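You operate a simulated robot arm through the tools that you are given. There is no shell and no other tool. Be economical: measure what you need, move in short steps, check, and stop when the job is done.

You are at the controls of a simulated robot arm. One attempt, no reset.

## Task
Take the blue clip from the green table and leave it on top of the yellow adapter there.

It is judged by the outcome, as a careful person would: the job done as asked, and still so three seconds after it is handed in. It fails if anything else is knocked over, pushed out of place, dropped, spilled or broken.

## Robot
A 6-joint arm with a two-finger parallel gripper, fixed in place. Base frame: the origin is at the foot of the arm, x ahead of it, y to its left, z up; the work surface is at about z = 0.8. Lengths are in m, angles in degrees, forces in N, time in s.
With the tool pointing down near the work surface it reaches from about 0.26 to 0.68 m from the base axis. Its first joint turns from -66.0 to 66.0 degrees. Payload 2.9 kg.
The TCP is the grasp point between the finger pads, 0.03 m short of the fingertips. In the tool frame z runs along the fingers and y along their closing line. Largest opening 0.11 m; finger width 0.02, thickness 0.01; the body of the gripper, 0.048 by 0.112 m, starts 0.055 m behind the TCP.
Orientation is that of the tool frame in the base frame, as [roll, pitch, yaw] about the fixed x, y, z axes, in that order (R = Rz(yaw) Ry(pitch) Rx(roll)). With the fingers straight down and closing along the base's y, the tool's x points along the base's -x, its y along +y and its z along -z.

## Interface
- The arm moves only by the tool nudge_tool. Its argument "motion" is a list of rows, each an object (a shift or turn left out is 0, a gripper value left out holds the last) with "translation": the shift along the base's x, y, z in m, a list of three; "twist": the turn about the base's z in degrees; "fingers": the gripper command, from -1 (fully open) to 1 (shut), values between in proportion. In form: [{"translation": [dx, dy, dz], "twist": twist, "fingers": fingers}, ...]. A call has 1 to 12 rows; each row is the pose to reach, as a shift and turn from the pose commanded when the call began. A row lasts 0.2 s, in which the tool goes at most 0.05 m and 8.6 degrees; a call with a longer step from one row to the next is refused whole, and so is a gripper value outside its range. A pose out of reach is approached as far as the arm can. The call stops where the force on the tool passes 40 N (or 10 N more than at its start, if that is more) or the arm is blocked; 0.2 s more then pass. Each finger travels about 0.108 m/s and halts on what it meets, pressing with about 42 N; the grip force reading is that of the motor and also rises with nothing between the fingers. The clock runs only during rows and for 0.2 s after the last one: add rows that repeat a pose to give the fingers time. The reply holds the time, the measured pose of the TCP, the force on the tool along the base axes, the opening and the grip force, in the units named above and with some noise, and new pictures: "views" is both (left out), scene, wrist or none.
- Cameras (640 x 400 px; columns grow to the right, rows downward): "scene" is fixed at [0.0768, 0.4311, 1.3921]; the picture's right is [-0.77, -0.64, 0.00], its down [-0.32, 0.38, -0.87] and it looks along [0.56, -0.67, -0.49] (base axes); focal length 320 px, centre (320, 200). "wrist" rides on the gripper at [0.072, 0.017, -0.103] in the tool frame; the picture's right is [-0.23, 0.97, 0.00], its down [-0.76, -0.18, -0.62] and it looks along [-0.61, -0.14, 0.78] (tool axes); focal length 222 px, centre (320, 200).
- measure_at(camera, pixels): there is no depth. For up to 12 entries [column, row, z] of the newest picture of that camera ("zoom" is the newest enlarged one), the place [x, y] in the base frame at which the ray of that pixel passes the height z, good to about 0.002 m. It takes no simulated time.
- close_up(camera, box): a new picture of the part [left, top, right, bottom] of that camera's present view, enlarged. It takes no simulated time.
- job_done(): hands the job in; it is judged then, once.

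Work in short steps. Measure before you move; look again where a grasp or a placing could have gone wrong, and mend it. You have 60 turns and 170 pictures in all, those below and enlarged ones among them. Open the gripper and draw the arm clear of the work before you hand the job in, unless the task says otherwise; then end with one line.

The tools are called as a command line: name --argument value ..., lists and objects as JSON in quotes. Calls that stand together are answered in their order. nudge_tool: Moves the arm, as the interface text tells. Its arguments: {"type":"object","properties":{"motion":{"type":"array"},"views":{"type":"string","enum":["both","scene","wrist","none"]}},"required":["motion"]} The other tools are called the same way: measure_at (camera, pixels) gives the place at which the rays of pixels pass given heights; close_up (camera, box) takes an enlarged picture of a part of a camera's view; job_done () hands the job in.

At the start:

```text
time_s: 0.0
tool_pos: [0.46, -0.1409, 1.1015]
ee_rot: [-180.0, 0.0, 180.0]
ft_force: [0.2, 0.7, 0.4]
width: 0.1099
finger_force: 0.1
```

scene: 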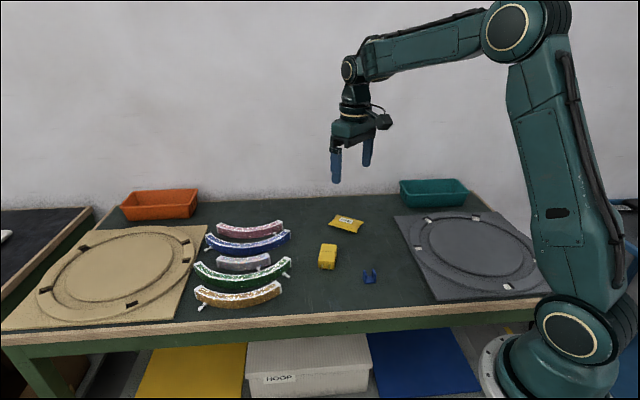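
wrist: 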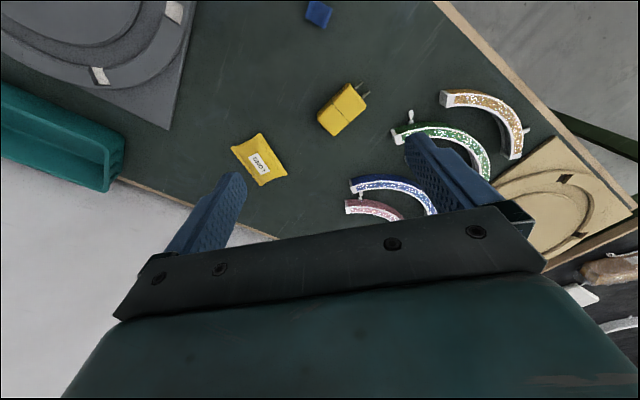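

The blue clip appears at about (369,276) in the scene and (318,14) in the wrist view; the yellow adapter at (327,256). I enlarge both.

close_up --camera "scene" --box '[300, 200, 396, 300]'

close_up --camera "wrist" --box '[270, 0, 400, 150]'

measure_at --camera "scene" --pixels '[[369, 282, 0.8], [369, 270, 0.82], [327, 269, 0.8], [320, 263, 0.8], [328, 246, 0.83]]'

measure_at --camera "wrist" --pixels '[[318, 14, 0.8], [318, 14, 0.82], [342, 110, 0.8], [342, 110, 0.83]]'

```text
4.00 times, centred on (348, 250) of scene
```

zoom: 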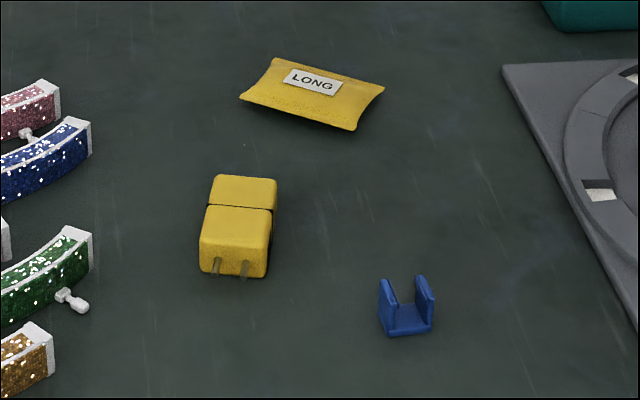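

```text
2.67 times, centred on (335, 75) of wrist
```

zoom: 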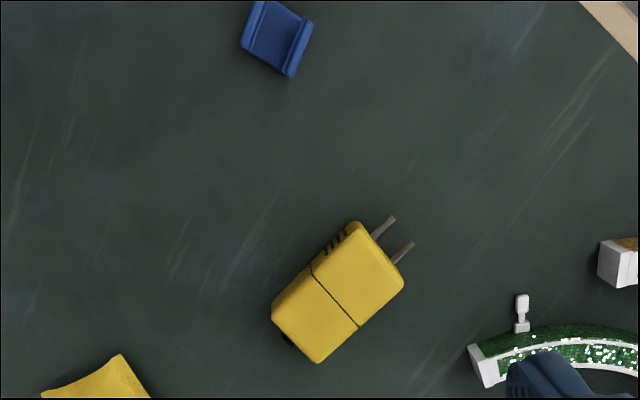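

```text
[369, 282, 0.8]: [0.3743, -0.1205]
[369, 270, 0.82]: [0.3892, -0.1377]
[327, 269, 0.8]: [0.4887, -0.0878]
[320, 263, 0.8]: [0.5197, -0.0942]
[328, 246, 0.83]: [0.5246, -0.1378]
```

```text
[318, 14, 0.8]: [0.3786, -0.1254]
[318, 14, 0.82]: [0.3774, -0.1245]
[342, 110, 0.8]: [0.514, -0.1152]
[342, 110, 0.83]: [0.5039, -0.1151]
```

The clip is a small U-channel and its top edge is cut off in the wrist view. I measure the adapter corners in the zoom, then move back in x to see the clip better.

measure_at --camera "zoom" --pixels '[[358, 222, 0.83], [404, 286, 0.83], [318, 362, 0.83], [272, 305, 0.83], [358, 222, 0.84], [404, 286, 0.84], [318, 362, 0.84], [272, 305, 0.84]]'

nudge_tool --motion '[{"translation": [-0.03, 0, -0.03]}, {"translation": [-0.06, 0, -0.06]}, {"translation": [-0.09, 0, -0.09]}, {"translation": [-0.12, 0, -0.12]}, {"translation": [-0.12, 0, -0.12]}]'

```text
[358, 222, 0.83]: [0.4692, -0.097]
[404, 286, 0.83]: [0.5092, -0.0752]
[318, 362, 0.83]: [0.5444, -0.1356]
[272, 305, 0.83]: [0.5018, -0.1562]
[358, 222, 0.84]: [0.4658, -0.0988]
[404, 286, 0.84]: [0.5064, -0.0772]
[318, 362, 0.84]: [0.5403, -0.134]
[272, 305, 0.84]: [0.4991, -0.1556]
```

```text
time_s: 1.2
tool_pos: [0.3404, -0.1398, 0.9824]
ee_rot: [179.9, 0.0, -179.9]
ft_force: [0.6, -0.1, -0.3]
width: 0.1097
finger_force: 0.1
```

scene: 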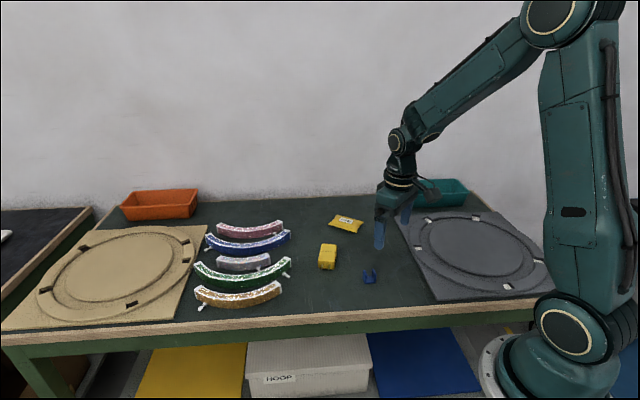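
wrist: 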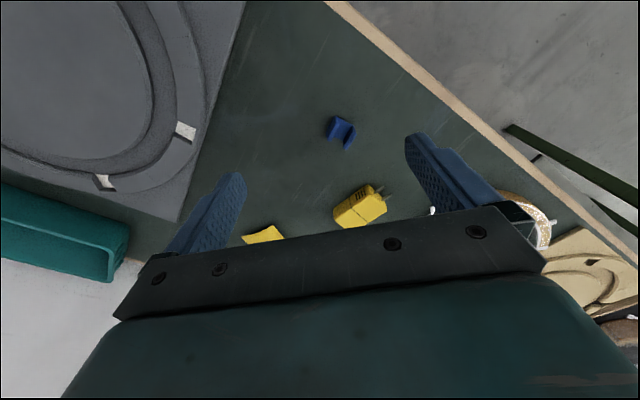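

Clip is now visible at (341,132) in the wrist view. I enlarge it from both cameras.

close_up --camera "scene" --box '[310, 236, 390, 286]'

close_up --camera "wrist" --box '[300, 100, 396, 160]'

```text
8.00 times, centred on (350, 261) of scene
```

zoom: 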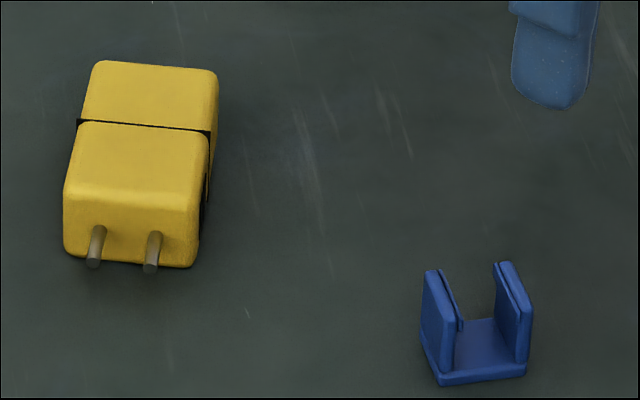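

```text
6.67 times, centred on (348, 130) of wrist
```

zoom: 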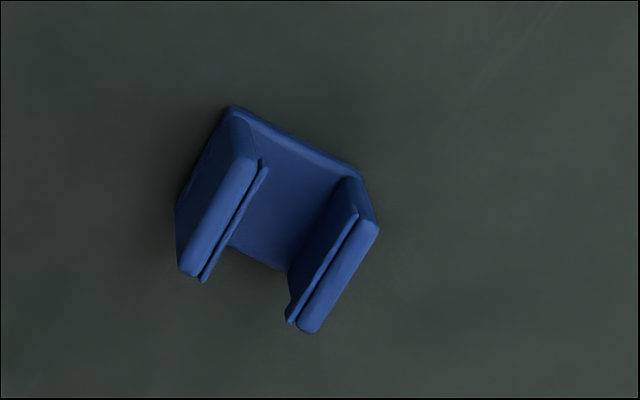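

The zoom shows the walls running from (250,160) to (185,275) and from (372,225) to (305,330), with base corners at (232,105) and (362,175). I measure these at candidate heights.

measure_at --camera "zoom" --pixels '[[232, 105, 0.803], [362, 175, 0.803], [178, 210, 0.803], [245, 158, 0.825], [185, 275, 0.825], [376, 225, 0.825], [305, 332, 0.825], [178, 268, 0.825], [240, 155, 0.83], [376, 225, 0.83], [305, 332, 0.83], [180, 270, 0.83]]'

measure_at --camera "scene" --pixels '[[365, 284, 0.8], [375.8, 282.8, 0.8], [362.6, 279, 0.8], [363.5, 270, 0.825], [374, 269, 0.825], [376.3, 274.5, 0.825], [363.5, 270, 0.82], [374, 269, 0.82], [367, 277, 0.82], [376.3, 274.5, 0.82]]'

```text
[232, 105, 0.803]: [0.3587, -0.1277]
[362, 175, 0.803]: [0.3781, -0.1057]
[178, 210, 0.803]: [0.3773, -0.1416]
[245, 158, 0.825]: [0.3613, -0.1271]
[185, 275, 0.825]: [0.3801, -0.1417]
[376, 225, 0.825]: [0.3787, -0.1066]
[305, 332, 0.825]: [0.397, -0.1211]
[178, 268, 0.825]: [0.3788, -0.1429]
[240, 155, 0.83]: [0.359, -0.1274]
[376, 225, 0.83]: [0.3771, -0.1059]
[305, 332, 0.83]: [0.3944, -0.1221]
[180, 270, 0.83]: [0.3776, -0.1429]
```

```text
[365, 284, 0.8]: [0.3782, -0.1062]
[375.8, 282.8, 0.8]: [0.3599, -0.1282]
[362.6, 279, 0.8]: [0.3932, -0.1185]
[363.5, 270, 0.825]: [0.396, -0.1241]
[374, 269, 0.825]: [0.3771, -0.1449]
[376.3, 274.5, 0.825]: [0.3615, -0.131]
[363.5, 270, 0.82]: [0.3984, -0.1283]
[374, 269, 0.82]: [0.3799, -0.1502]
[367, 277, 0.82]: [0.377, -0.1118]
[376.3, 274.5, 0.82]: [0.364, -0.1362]
```

The clip is about 29 mm across its walls, centred near (0.378, -0.1245), with its top at about 0.828 and its closing direction about 50° from x. I move above it, twist -39.5°, and measure the adapter's height in the scene view.

measure_at --camera "scene" --pixels '[[322.1, 243.8, 0.83], [337, 245, 0.83], [322.1, 243.8, 0.84], [337, 245, 0.84], [322.1, 243.8, 0.835], [337, 245, 0.835], [334.4, 269.5, 0.8], [318.1, 267.5, 0.8]]'

nudge_tool --motion '[{"translation": [0.008, 0.003, -0.02], "twist": -8}, {"translation": [0.016, 0.006, -0.04], "twist": -16}, {"translation": [0.024, 0.01, -0.06], "twist": -24}, {"translation": [0.032, 0.013, -0.08], "twist": -32}, {"translation": [0.038, 0.0164, -0.1], "twist": -39.5}, {"translation": [0.038, 0.0164, -0.1], "twist": -39.5}]'

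```text
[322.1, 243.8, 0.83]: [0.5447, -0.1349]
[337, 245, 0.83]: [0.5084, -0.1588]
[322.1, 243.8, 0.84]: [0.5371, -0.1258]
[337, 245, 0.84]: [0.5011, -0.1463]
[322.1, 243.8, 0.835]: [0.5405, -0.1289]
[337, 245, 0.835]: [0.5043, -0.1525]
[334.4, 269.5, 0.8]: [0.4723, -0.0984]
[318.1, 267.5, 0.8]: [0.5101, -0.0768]
```

```text
time_s: 2.6
tool_pos: [0.3794, -0.1253, 0.8807]
ee_rot: [180.0, 0.0, 140.4]
ft_force: [0.7, 0.0, 0.2]
width: 0.1102
finger_force: 0.0
```

scene: 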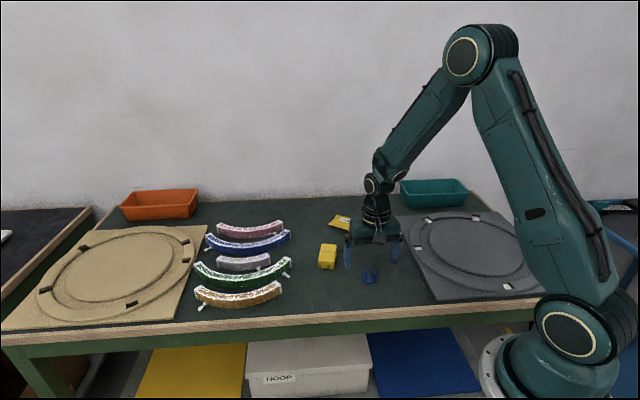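
wrist: 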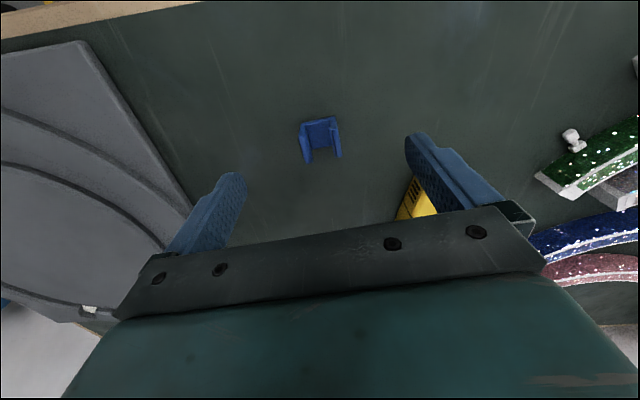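

The fingers straddle the clip at (320,138). I verify its centre and orientation in the enlarged view before descending.

close_up --camera "wrist" --box '[272, 108, 368, 168]'

measure_at --camera "wrist" --pixels '[[300, 124, 0.828], [337, 118, 0.828], [341, 158, 0.828], [306, 163, 0.828]]'

```text
6.67 times, centred on (320, 138) of wrist
```

zoom: 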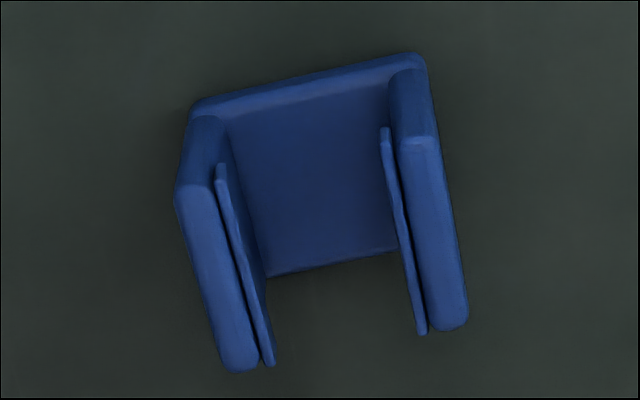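

```text
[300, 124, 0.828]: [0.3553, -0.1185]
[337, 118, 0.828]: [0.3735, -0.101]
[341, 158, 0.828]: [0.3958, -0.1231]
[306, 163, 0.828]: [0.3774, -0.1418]
```

measure_at --camera "zoom" --pixels '[[176, 190, 0.828], [228, 373, 0.828], [438, 140, 0.828], [466, 325, 0.828], [190, 108, 0.803], [425, 55, 0.803]]'

```text
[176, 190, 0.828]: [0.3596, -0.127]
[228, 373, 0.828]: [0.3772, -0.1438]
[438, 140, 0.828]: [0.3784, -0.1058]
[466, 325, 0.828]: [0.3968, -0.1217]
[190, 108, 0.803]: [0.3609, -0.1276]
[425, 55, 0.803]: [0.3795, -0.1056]
```

Centre confirmed at (0.378, -0.1247), aligned within about 1.5°. I descend to TCP z of about 0.834 (tips 4 mm off the table) and close.

nudge_tool --motion '[{"translation": [0, 0, -0.02], "twist": -1.5}, {"translation": [0, 0, -0.036], "twist": -1.5}, {"translation": [0, 0, -0.047], "twist": -1.5}, {"translation": [0, 0, -0.047], "twist": -1.5, "fingers": 0.3}, {"translation": [0, 0, -0.047], "twist": -1.5, "fingers": 0.3}, {"translation": [0, 0, -0.047], "twist": -1.5, "fingers": 0.6}, {"translation": [0, 0, -0.047], "twist": -1.5, "fingers": 0.6}, {"translation": [0, 0, -0.047], "twist": -1.5, "fingers": 0.6}]'

```text
time_s: 4.4
tool_pos: [0.3788, -0.1253, 0.835]
ee_rot: [-180.0, 0.0, 139.0]
ft_force: [-1.0, 0.2, 0.5]
width: 0.0289
finger_force: 42.3
```

scene: 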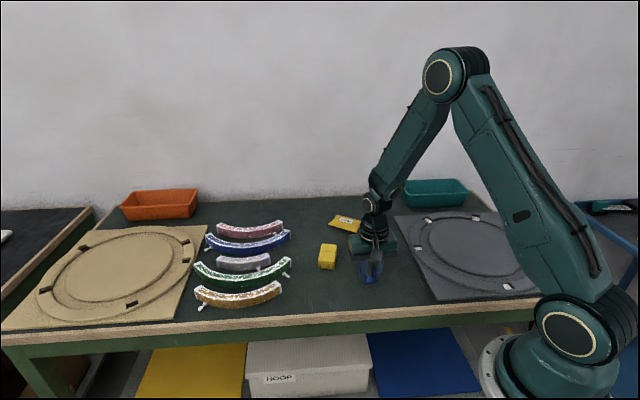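
wrist: 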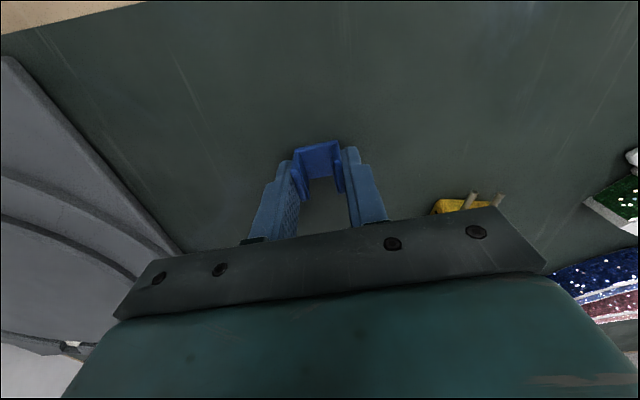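

Width 0.0289 and 42 N: the clip is held between the fingertips at (318,165). I lift straight up 0.09 m.

nudge_tool --motion '[{"translation": [0, 0, 0.01]}, {"translation": [0, 0, 0.03]}, {"translation": [0, 0, 0.06]}, {"translation": [0, 0, 0.09]}, {"translation": [0, 0, 0.09]}]'

```text
time_s: 5.6
tool_pos: [0.3782, -0.1253, 0.9251]
ee_rot: [179.9, 0.0, 139.1]
ft_force: [-0.2, -0.4, 0.4]
width: 0.0288
finger_force: 41.9
```

scene: 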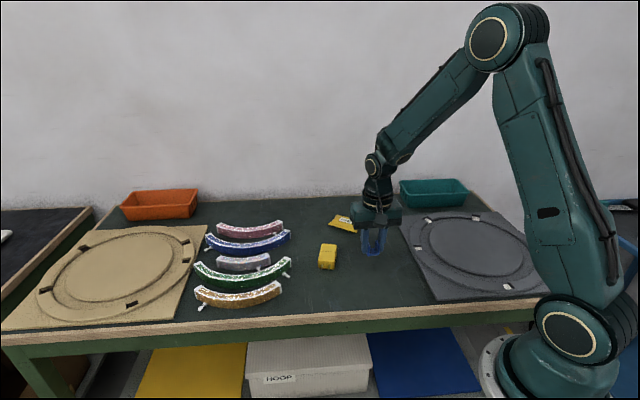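
wrist: 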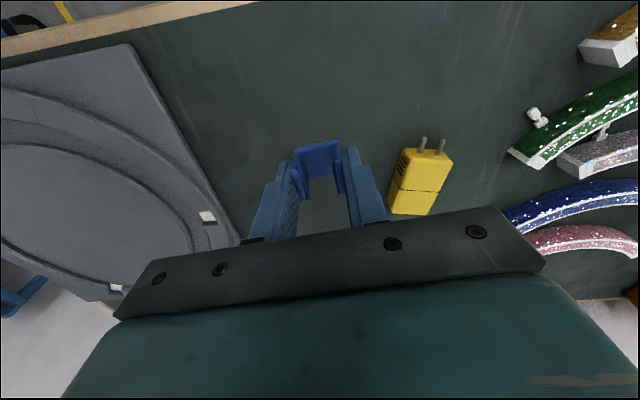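

The clip is lifted and held, and the adapter sits undisturbed at (420,180). I re-measure its top from here.

close_up --camera "wrist" --box '[368, 130, 480, 220]'

close_up --camera "scene" --box '[310, 220, 406, 280]'

```text
4.44 times, centred on (424, 175) of wrist
```

zoom: 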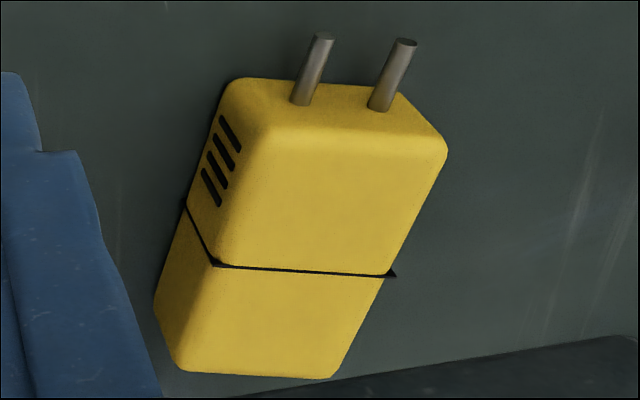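

```text
6.67 times, centred on (358, 250) of scene
```

zoom: 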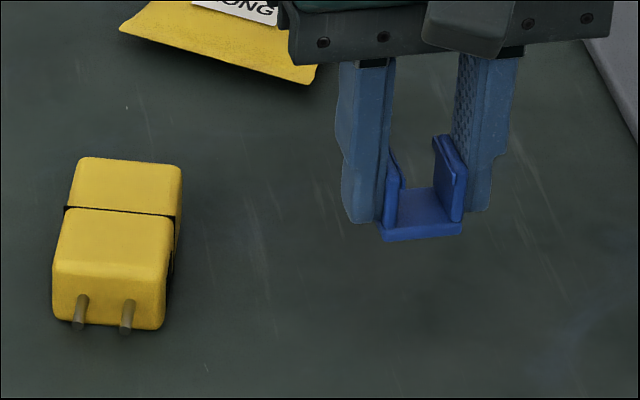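

The clip is level in the grip. I measure the top-face corners of the adapter in the wrist view.

measure_at --camera "wrist" --pixels '[[411.6, 159.2, 0.831], [452.6, 164, 0.831], [427.5, 215, 0.831], [392.5, 212.5, 0.831], [399.5, 189.5, 0.831], [438.5, 192, 0.831]]'

measure_at --camera "zoom" --pixels '[[60, 262, 0.831], [165, 275, 0.831], [178, 168, 0.831], [80, 157, 0.831], [64, 208, 0.831], [175, 217, 0.831]]'

```text
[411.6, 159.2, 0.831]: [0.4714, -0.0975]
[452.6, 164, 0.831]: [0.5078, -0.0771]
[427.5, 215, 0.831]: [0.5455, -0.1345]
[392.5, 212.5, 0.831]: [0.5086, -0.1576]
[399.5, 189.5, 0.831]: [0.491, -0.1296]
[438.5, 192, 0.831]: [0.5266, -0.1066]
```

```text
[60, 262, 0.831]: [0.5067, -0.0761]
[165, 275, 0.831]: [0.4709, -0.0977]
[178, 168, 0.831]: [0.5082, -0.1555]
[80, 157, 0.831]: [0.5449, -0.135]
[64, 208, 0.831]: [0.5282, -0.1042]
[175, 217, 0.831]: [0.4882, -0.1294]
```

Both views agree: top at 0.831, centre (0.508, -0.1165), long axis at -57°. I carry the clip over it at height, twisting -16° to align.

nudge_tool --motion '[{"translation": [0.03, 0.002, 0], "twist": -4}, {"translation": [0.06, 0.004, 0], "twist": -8}, {"translation": [0.09, 0.006, 0], "twist": -12}, {"translation": [0.115, 0.007, 0], "twist": -16}, {"translation": [0.13, 0.008, 0], "twist": -16}, {"translation": [0.13, 0.008, -0.02], "twist": -16}, {"translation": [0.13, 0.008, -0.035], "twist": -16}, {"translation": [0.13, 0.008, -0.035], "twist": -16}]'

close_up --camera "scene" --box '[290, 220, 386, 280]'

```text
time_s: 7.4
tool_pos: [0.5098, -0.118, 0.8897]
ee_rot: [179.9, -0.1, 123.1]
ft_force: [0.1, -0.2, 0.1]
width: 0.0288
finger_force: 42.3
```

scene: 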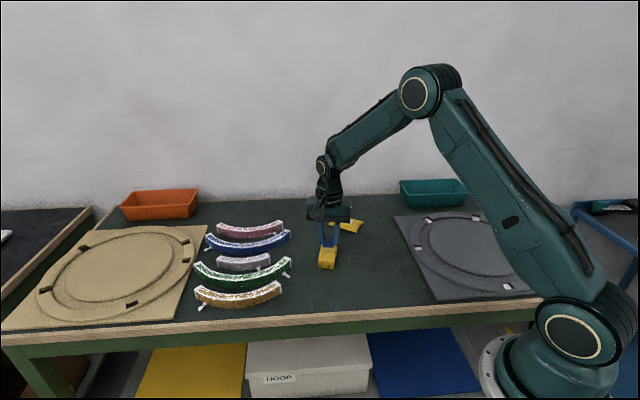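
wrist: 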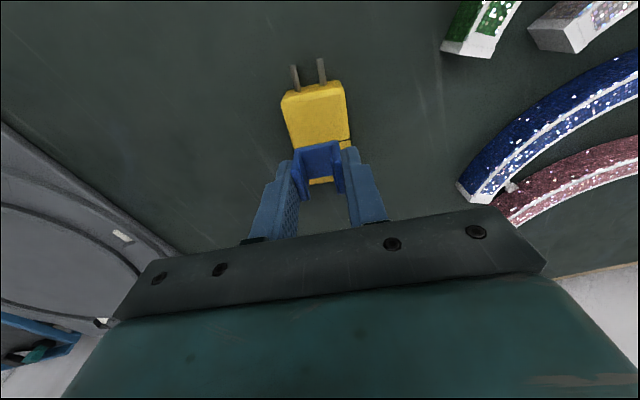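

```text
6.67 times, centred on (338, 250) of scene
```

zoom: 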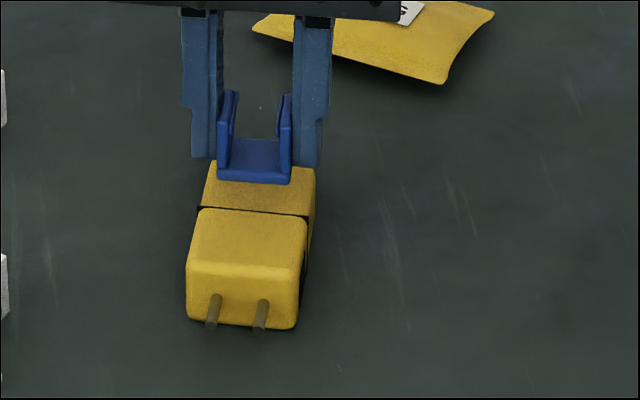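

The clip hovers over the adapter, centred. I descend 23 mm in small steps, just short of the predicted contact, and check.

nudge_tool --motion '[{"translation": [0, 0, -0.01]}, {"translation": [0, 0, -0.017]}, {"translation": [0, 0, -0.021]}, {"translation": [0, 0, -0.023]}, {"translation": [0, 0, -0.023]}]' --views "wrist"

close_up --camera "scene" --box '[290, 220, 386, 280]'

```text
time_s: 8.6
tool_pos: [0.5083, -0.1162, 0.8658]
ee_rot: [-180.0, 0.0, 123.0]
ft_force: [0.3, -1.6, 0.0]
width: 0.0285
finger_force: 42.2
```

wrist: 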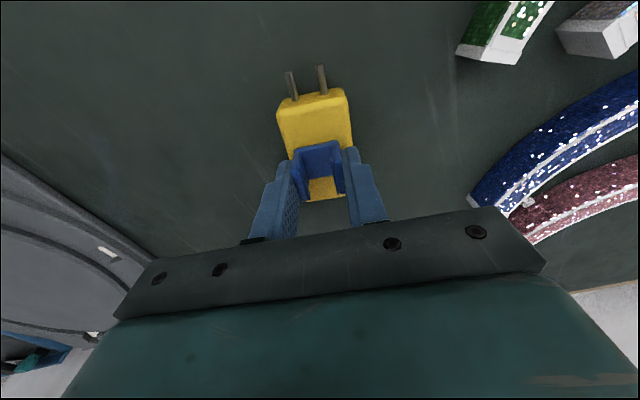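

```text
6.67 times, centred on (338, 250) of scene
```

zoom: 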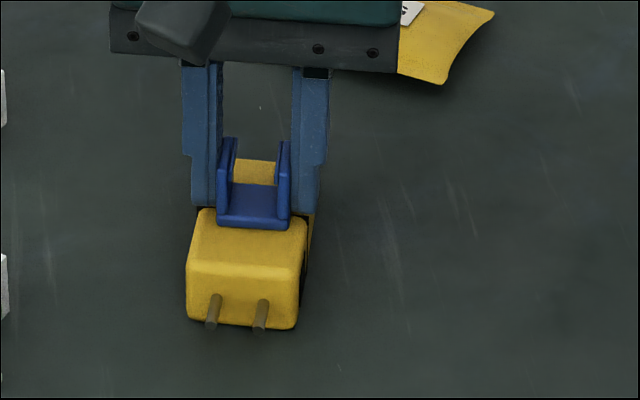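

No contact force yet. I lower a further millimetre and check the force.

nudge_tool --motion '[{"translation": [0, 0, -0.0005]}, {"translation": [0, 0, -0.001]}, {"translation": [0, 0, -0.001]}]' --views "none"

```text
time_s: 9.4
tool_pos: [0.5087, -0.1182, 0.8657]
ee_rot: [-179.9, -0.1, 123.0]
ft_force: [-0.4, 0.9, 1.8]
width: 0.0288
finger_force: 42.3
```

Force z rose to 1.8 N, possibly first contact. I try another half millimetre.

nudge_tool --motion '[{"translation": [0, 0, -0.0005]}, {"translation": [0, 0, -0.0005]}]' --views "none"

```text
time_s: 10.0
tool_pos: [0.5085, -0.1173, 0.8651]
ee_rot: [179.9, 0.1, 123.0]
ft_force: [-1.1, 0.9, 8.7]
width: 0.0287
finger_force: 42.0
```

8.7 N upward means the clip is seated on the adapter. I open the fingers a little (to about 50 mm) in steps.

nudge_tool --motion '[{"fingers": 0.45}, {"fingers": 0.4}, {"fingers": 0.3}, {"fingers": 0.2}, {"fingers": 0.1}, {"fingers": 0.1}]' --views "wrist"

close_up --camera "scene" --box '[290, 220, 386, 280]'

```text
time_s: 11.4
tool_pos: [0.5088, -0.1179, 0.8642]
ee_rot: [180.0, -0.1, 122.9]
ft_force: [-0.2, 1.0, -0.4]
width: 0.0496
finger_force: 0.1
```

wrist: 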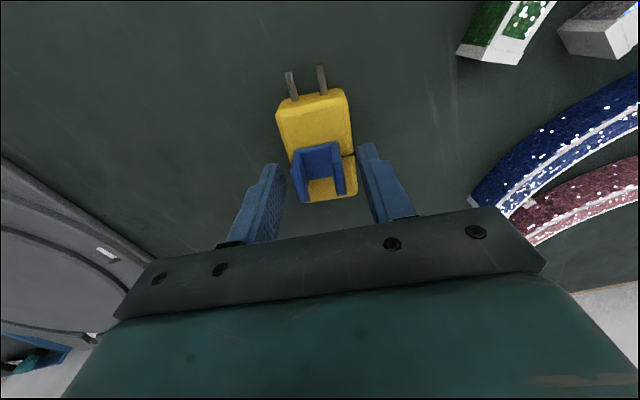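

```text
6.67 times, centred on (338, 250) of scene
```

zoom: 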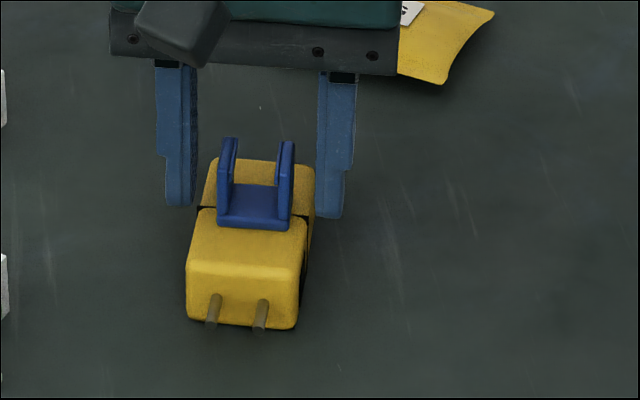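

The clip rests upright on the adapter, clear of both fingers. I raise the arm straight up and then back.

nudge_tool --motion '[{"translation": [0, 0, 0.02]}, {"translation": [0, 0, 0.05]}, {"translation": [0, 0, 0.09]}, {"translation": [0, 0, 0.13]}, {"translation": [0, 0, 0.17], "fingers": -1}, {"translation": [-0.04, 0, 0.19], "fingers": -1}, {"translation": [-0.08, 0, 0.2], "fingers": -1}, {"translation": [-0.08, 0, 0.2], "fingers": -1}]'

close_up --camera "scene" --box '[290, 220, 386, 280]'

```text
time_s: 13.2
tool_pos: [0.4288, -0.1163, 1.066]
ee_rot: [179.9, -0.1, 123.0]
ft_force: [0.2, -0.5, 0.0]
width: 0.1102
finger_force: 0.0
```

scene: 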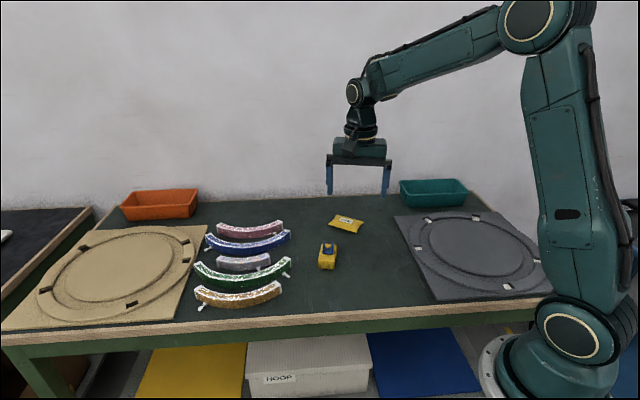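
wrist: 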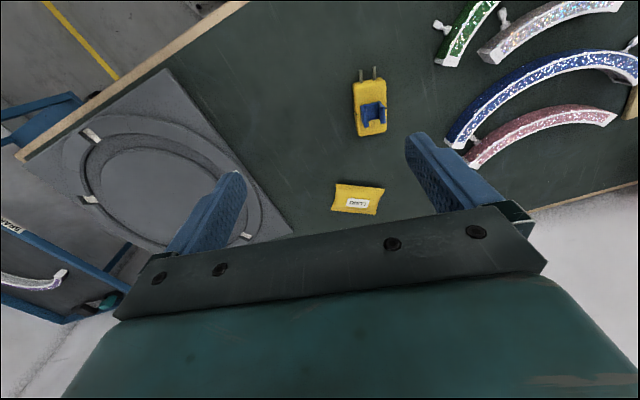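

```text
6.67 times, centred on (338, 250) of scene
```

zoom: 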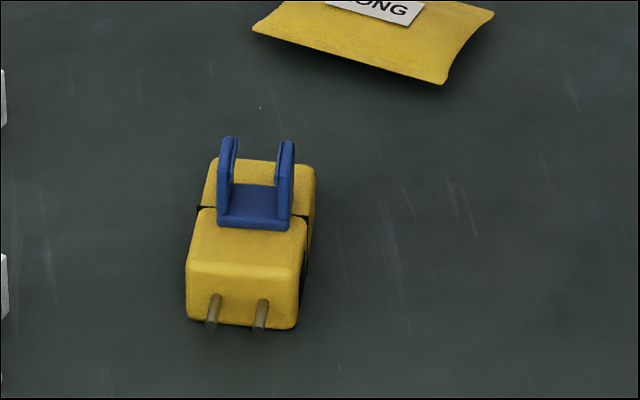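

The clip sits stably on the adapter, nothing else has moved, and the arm is clear with the gripper open. I hand the job in.

job_done

```text
The job is handed in.
```

The blue clip is resting upright on top of the yellow adapter, the gripper is open and clear, and nothing else on the table was moved.
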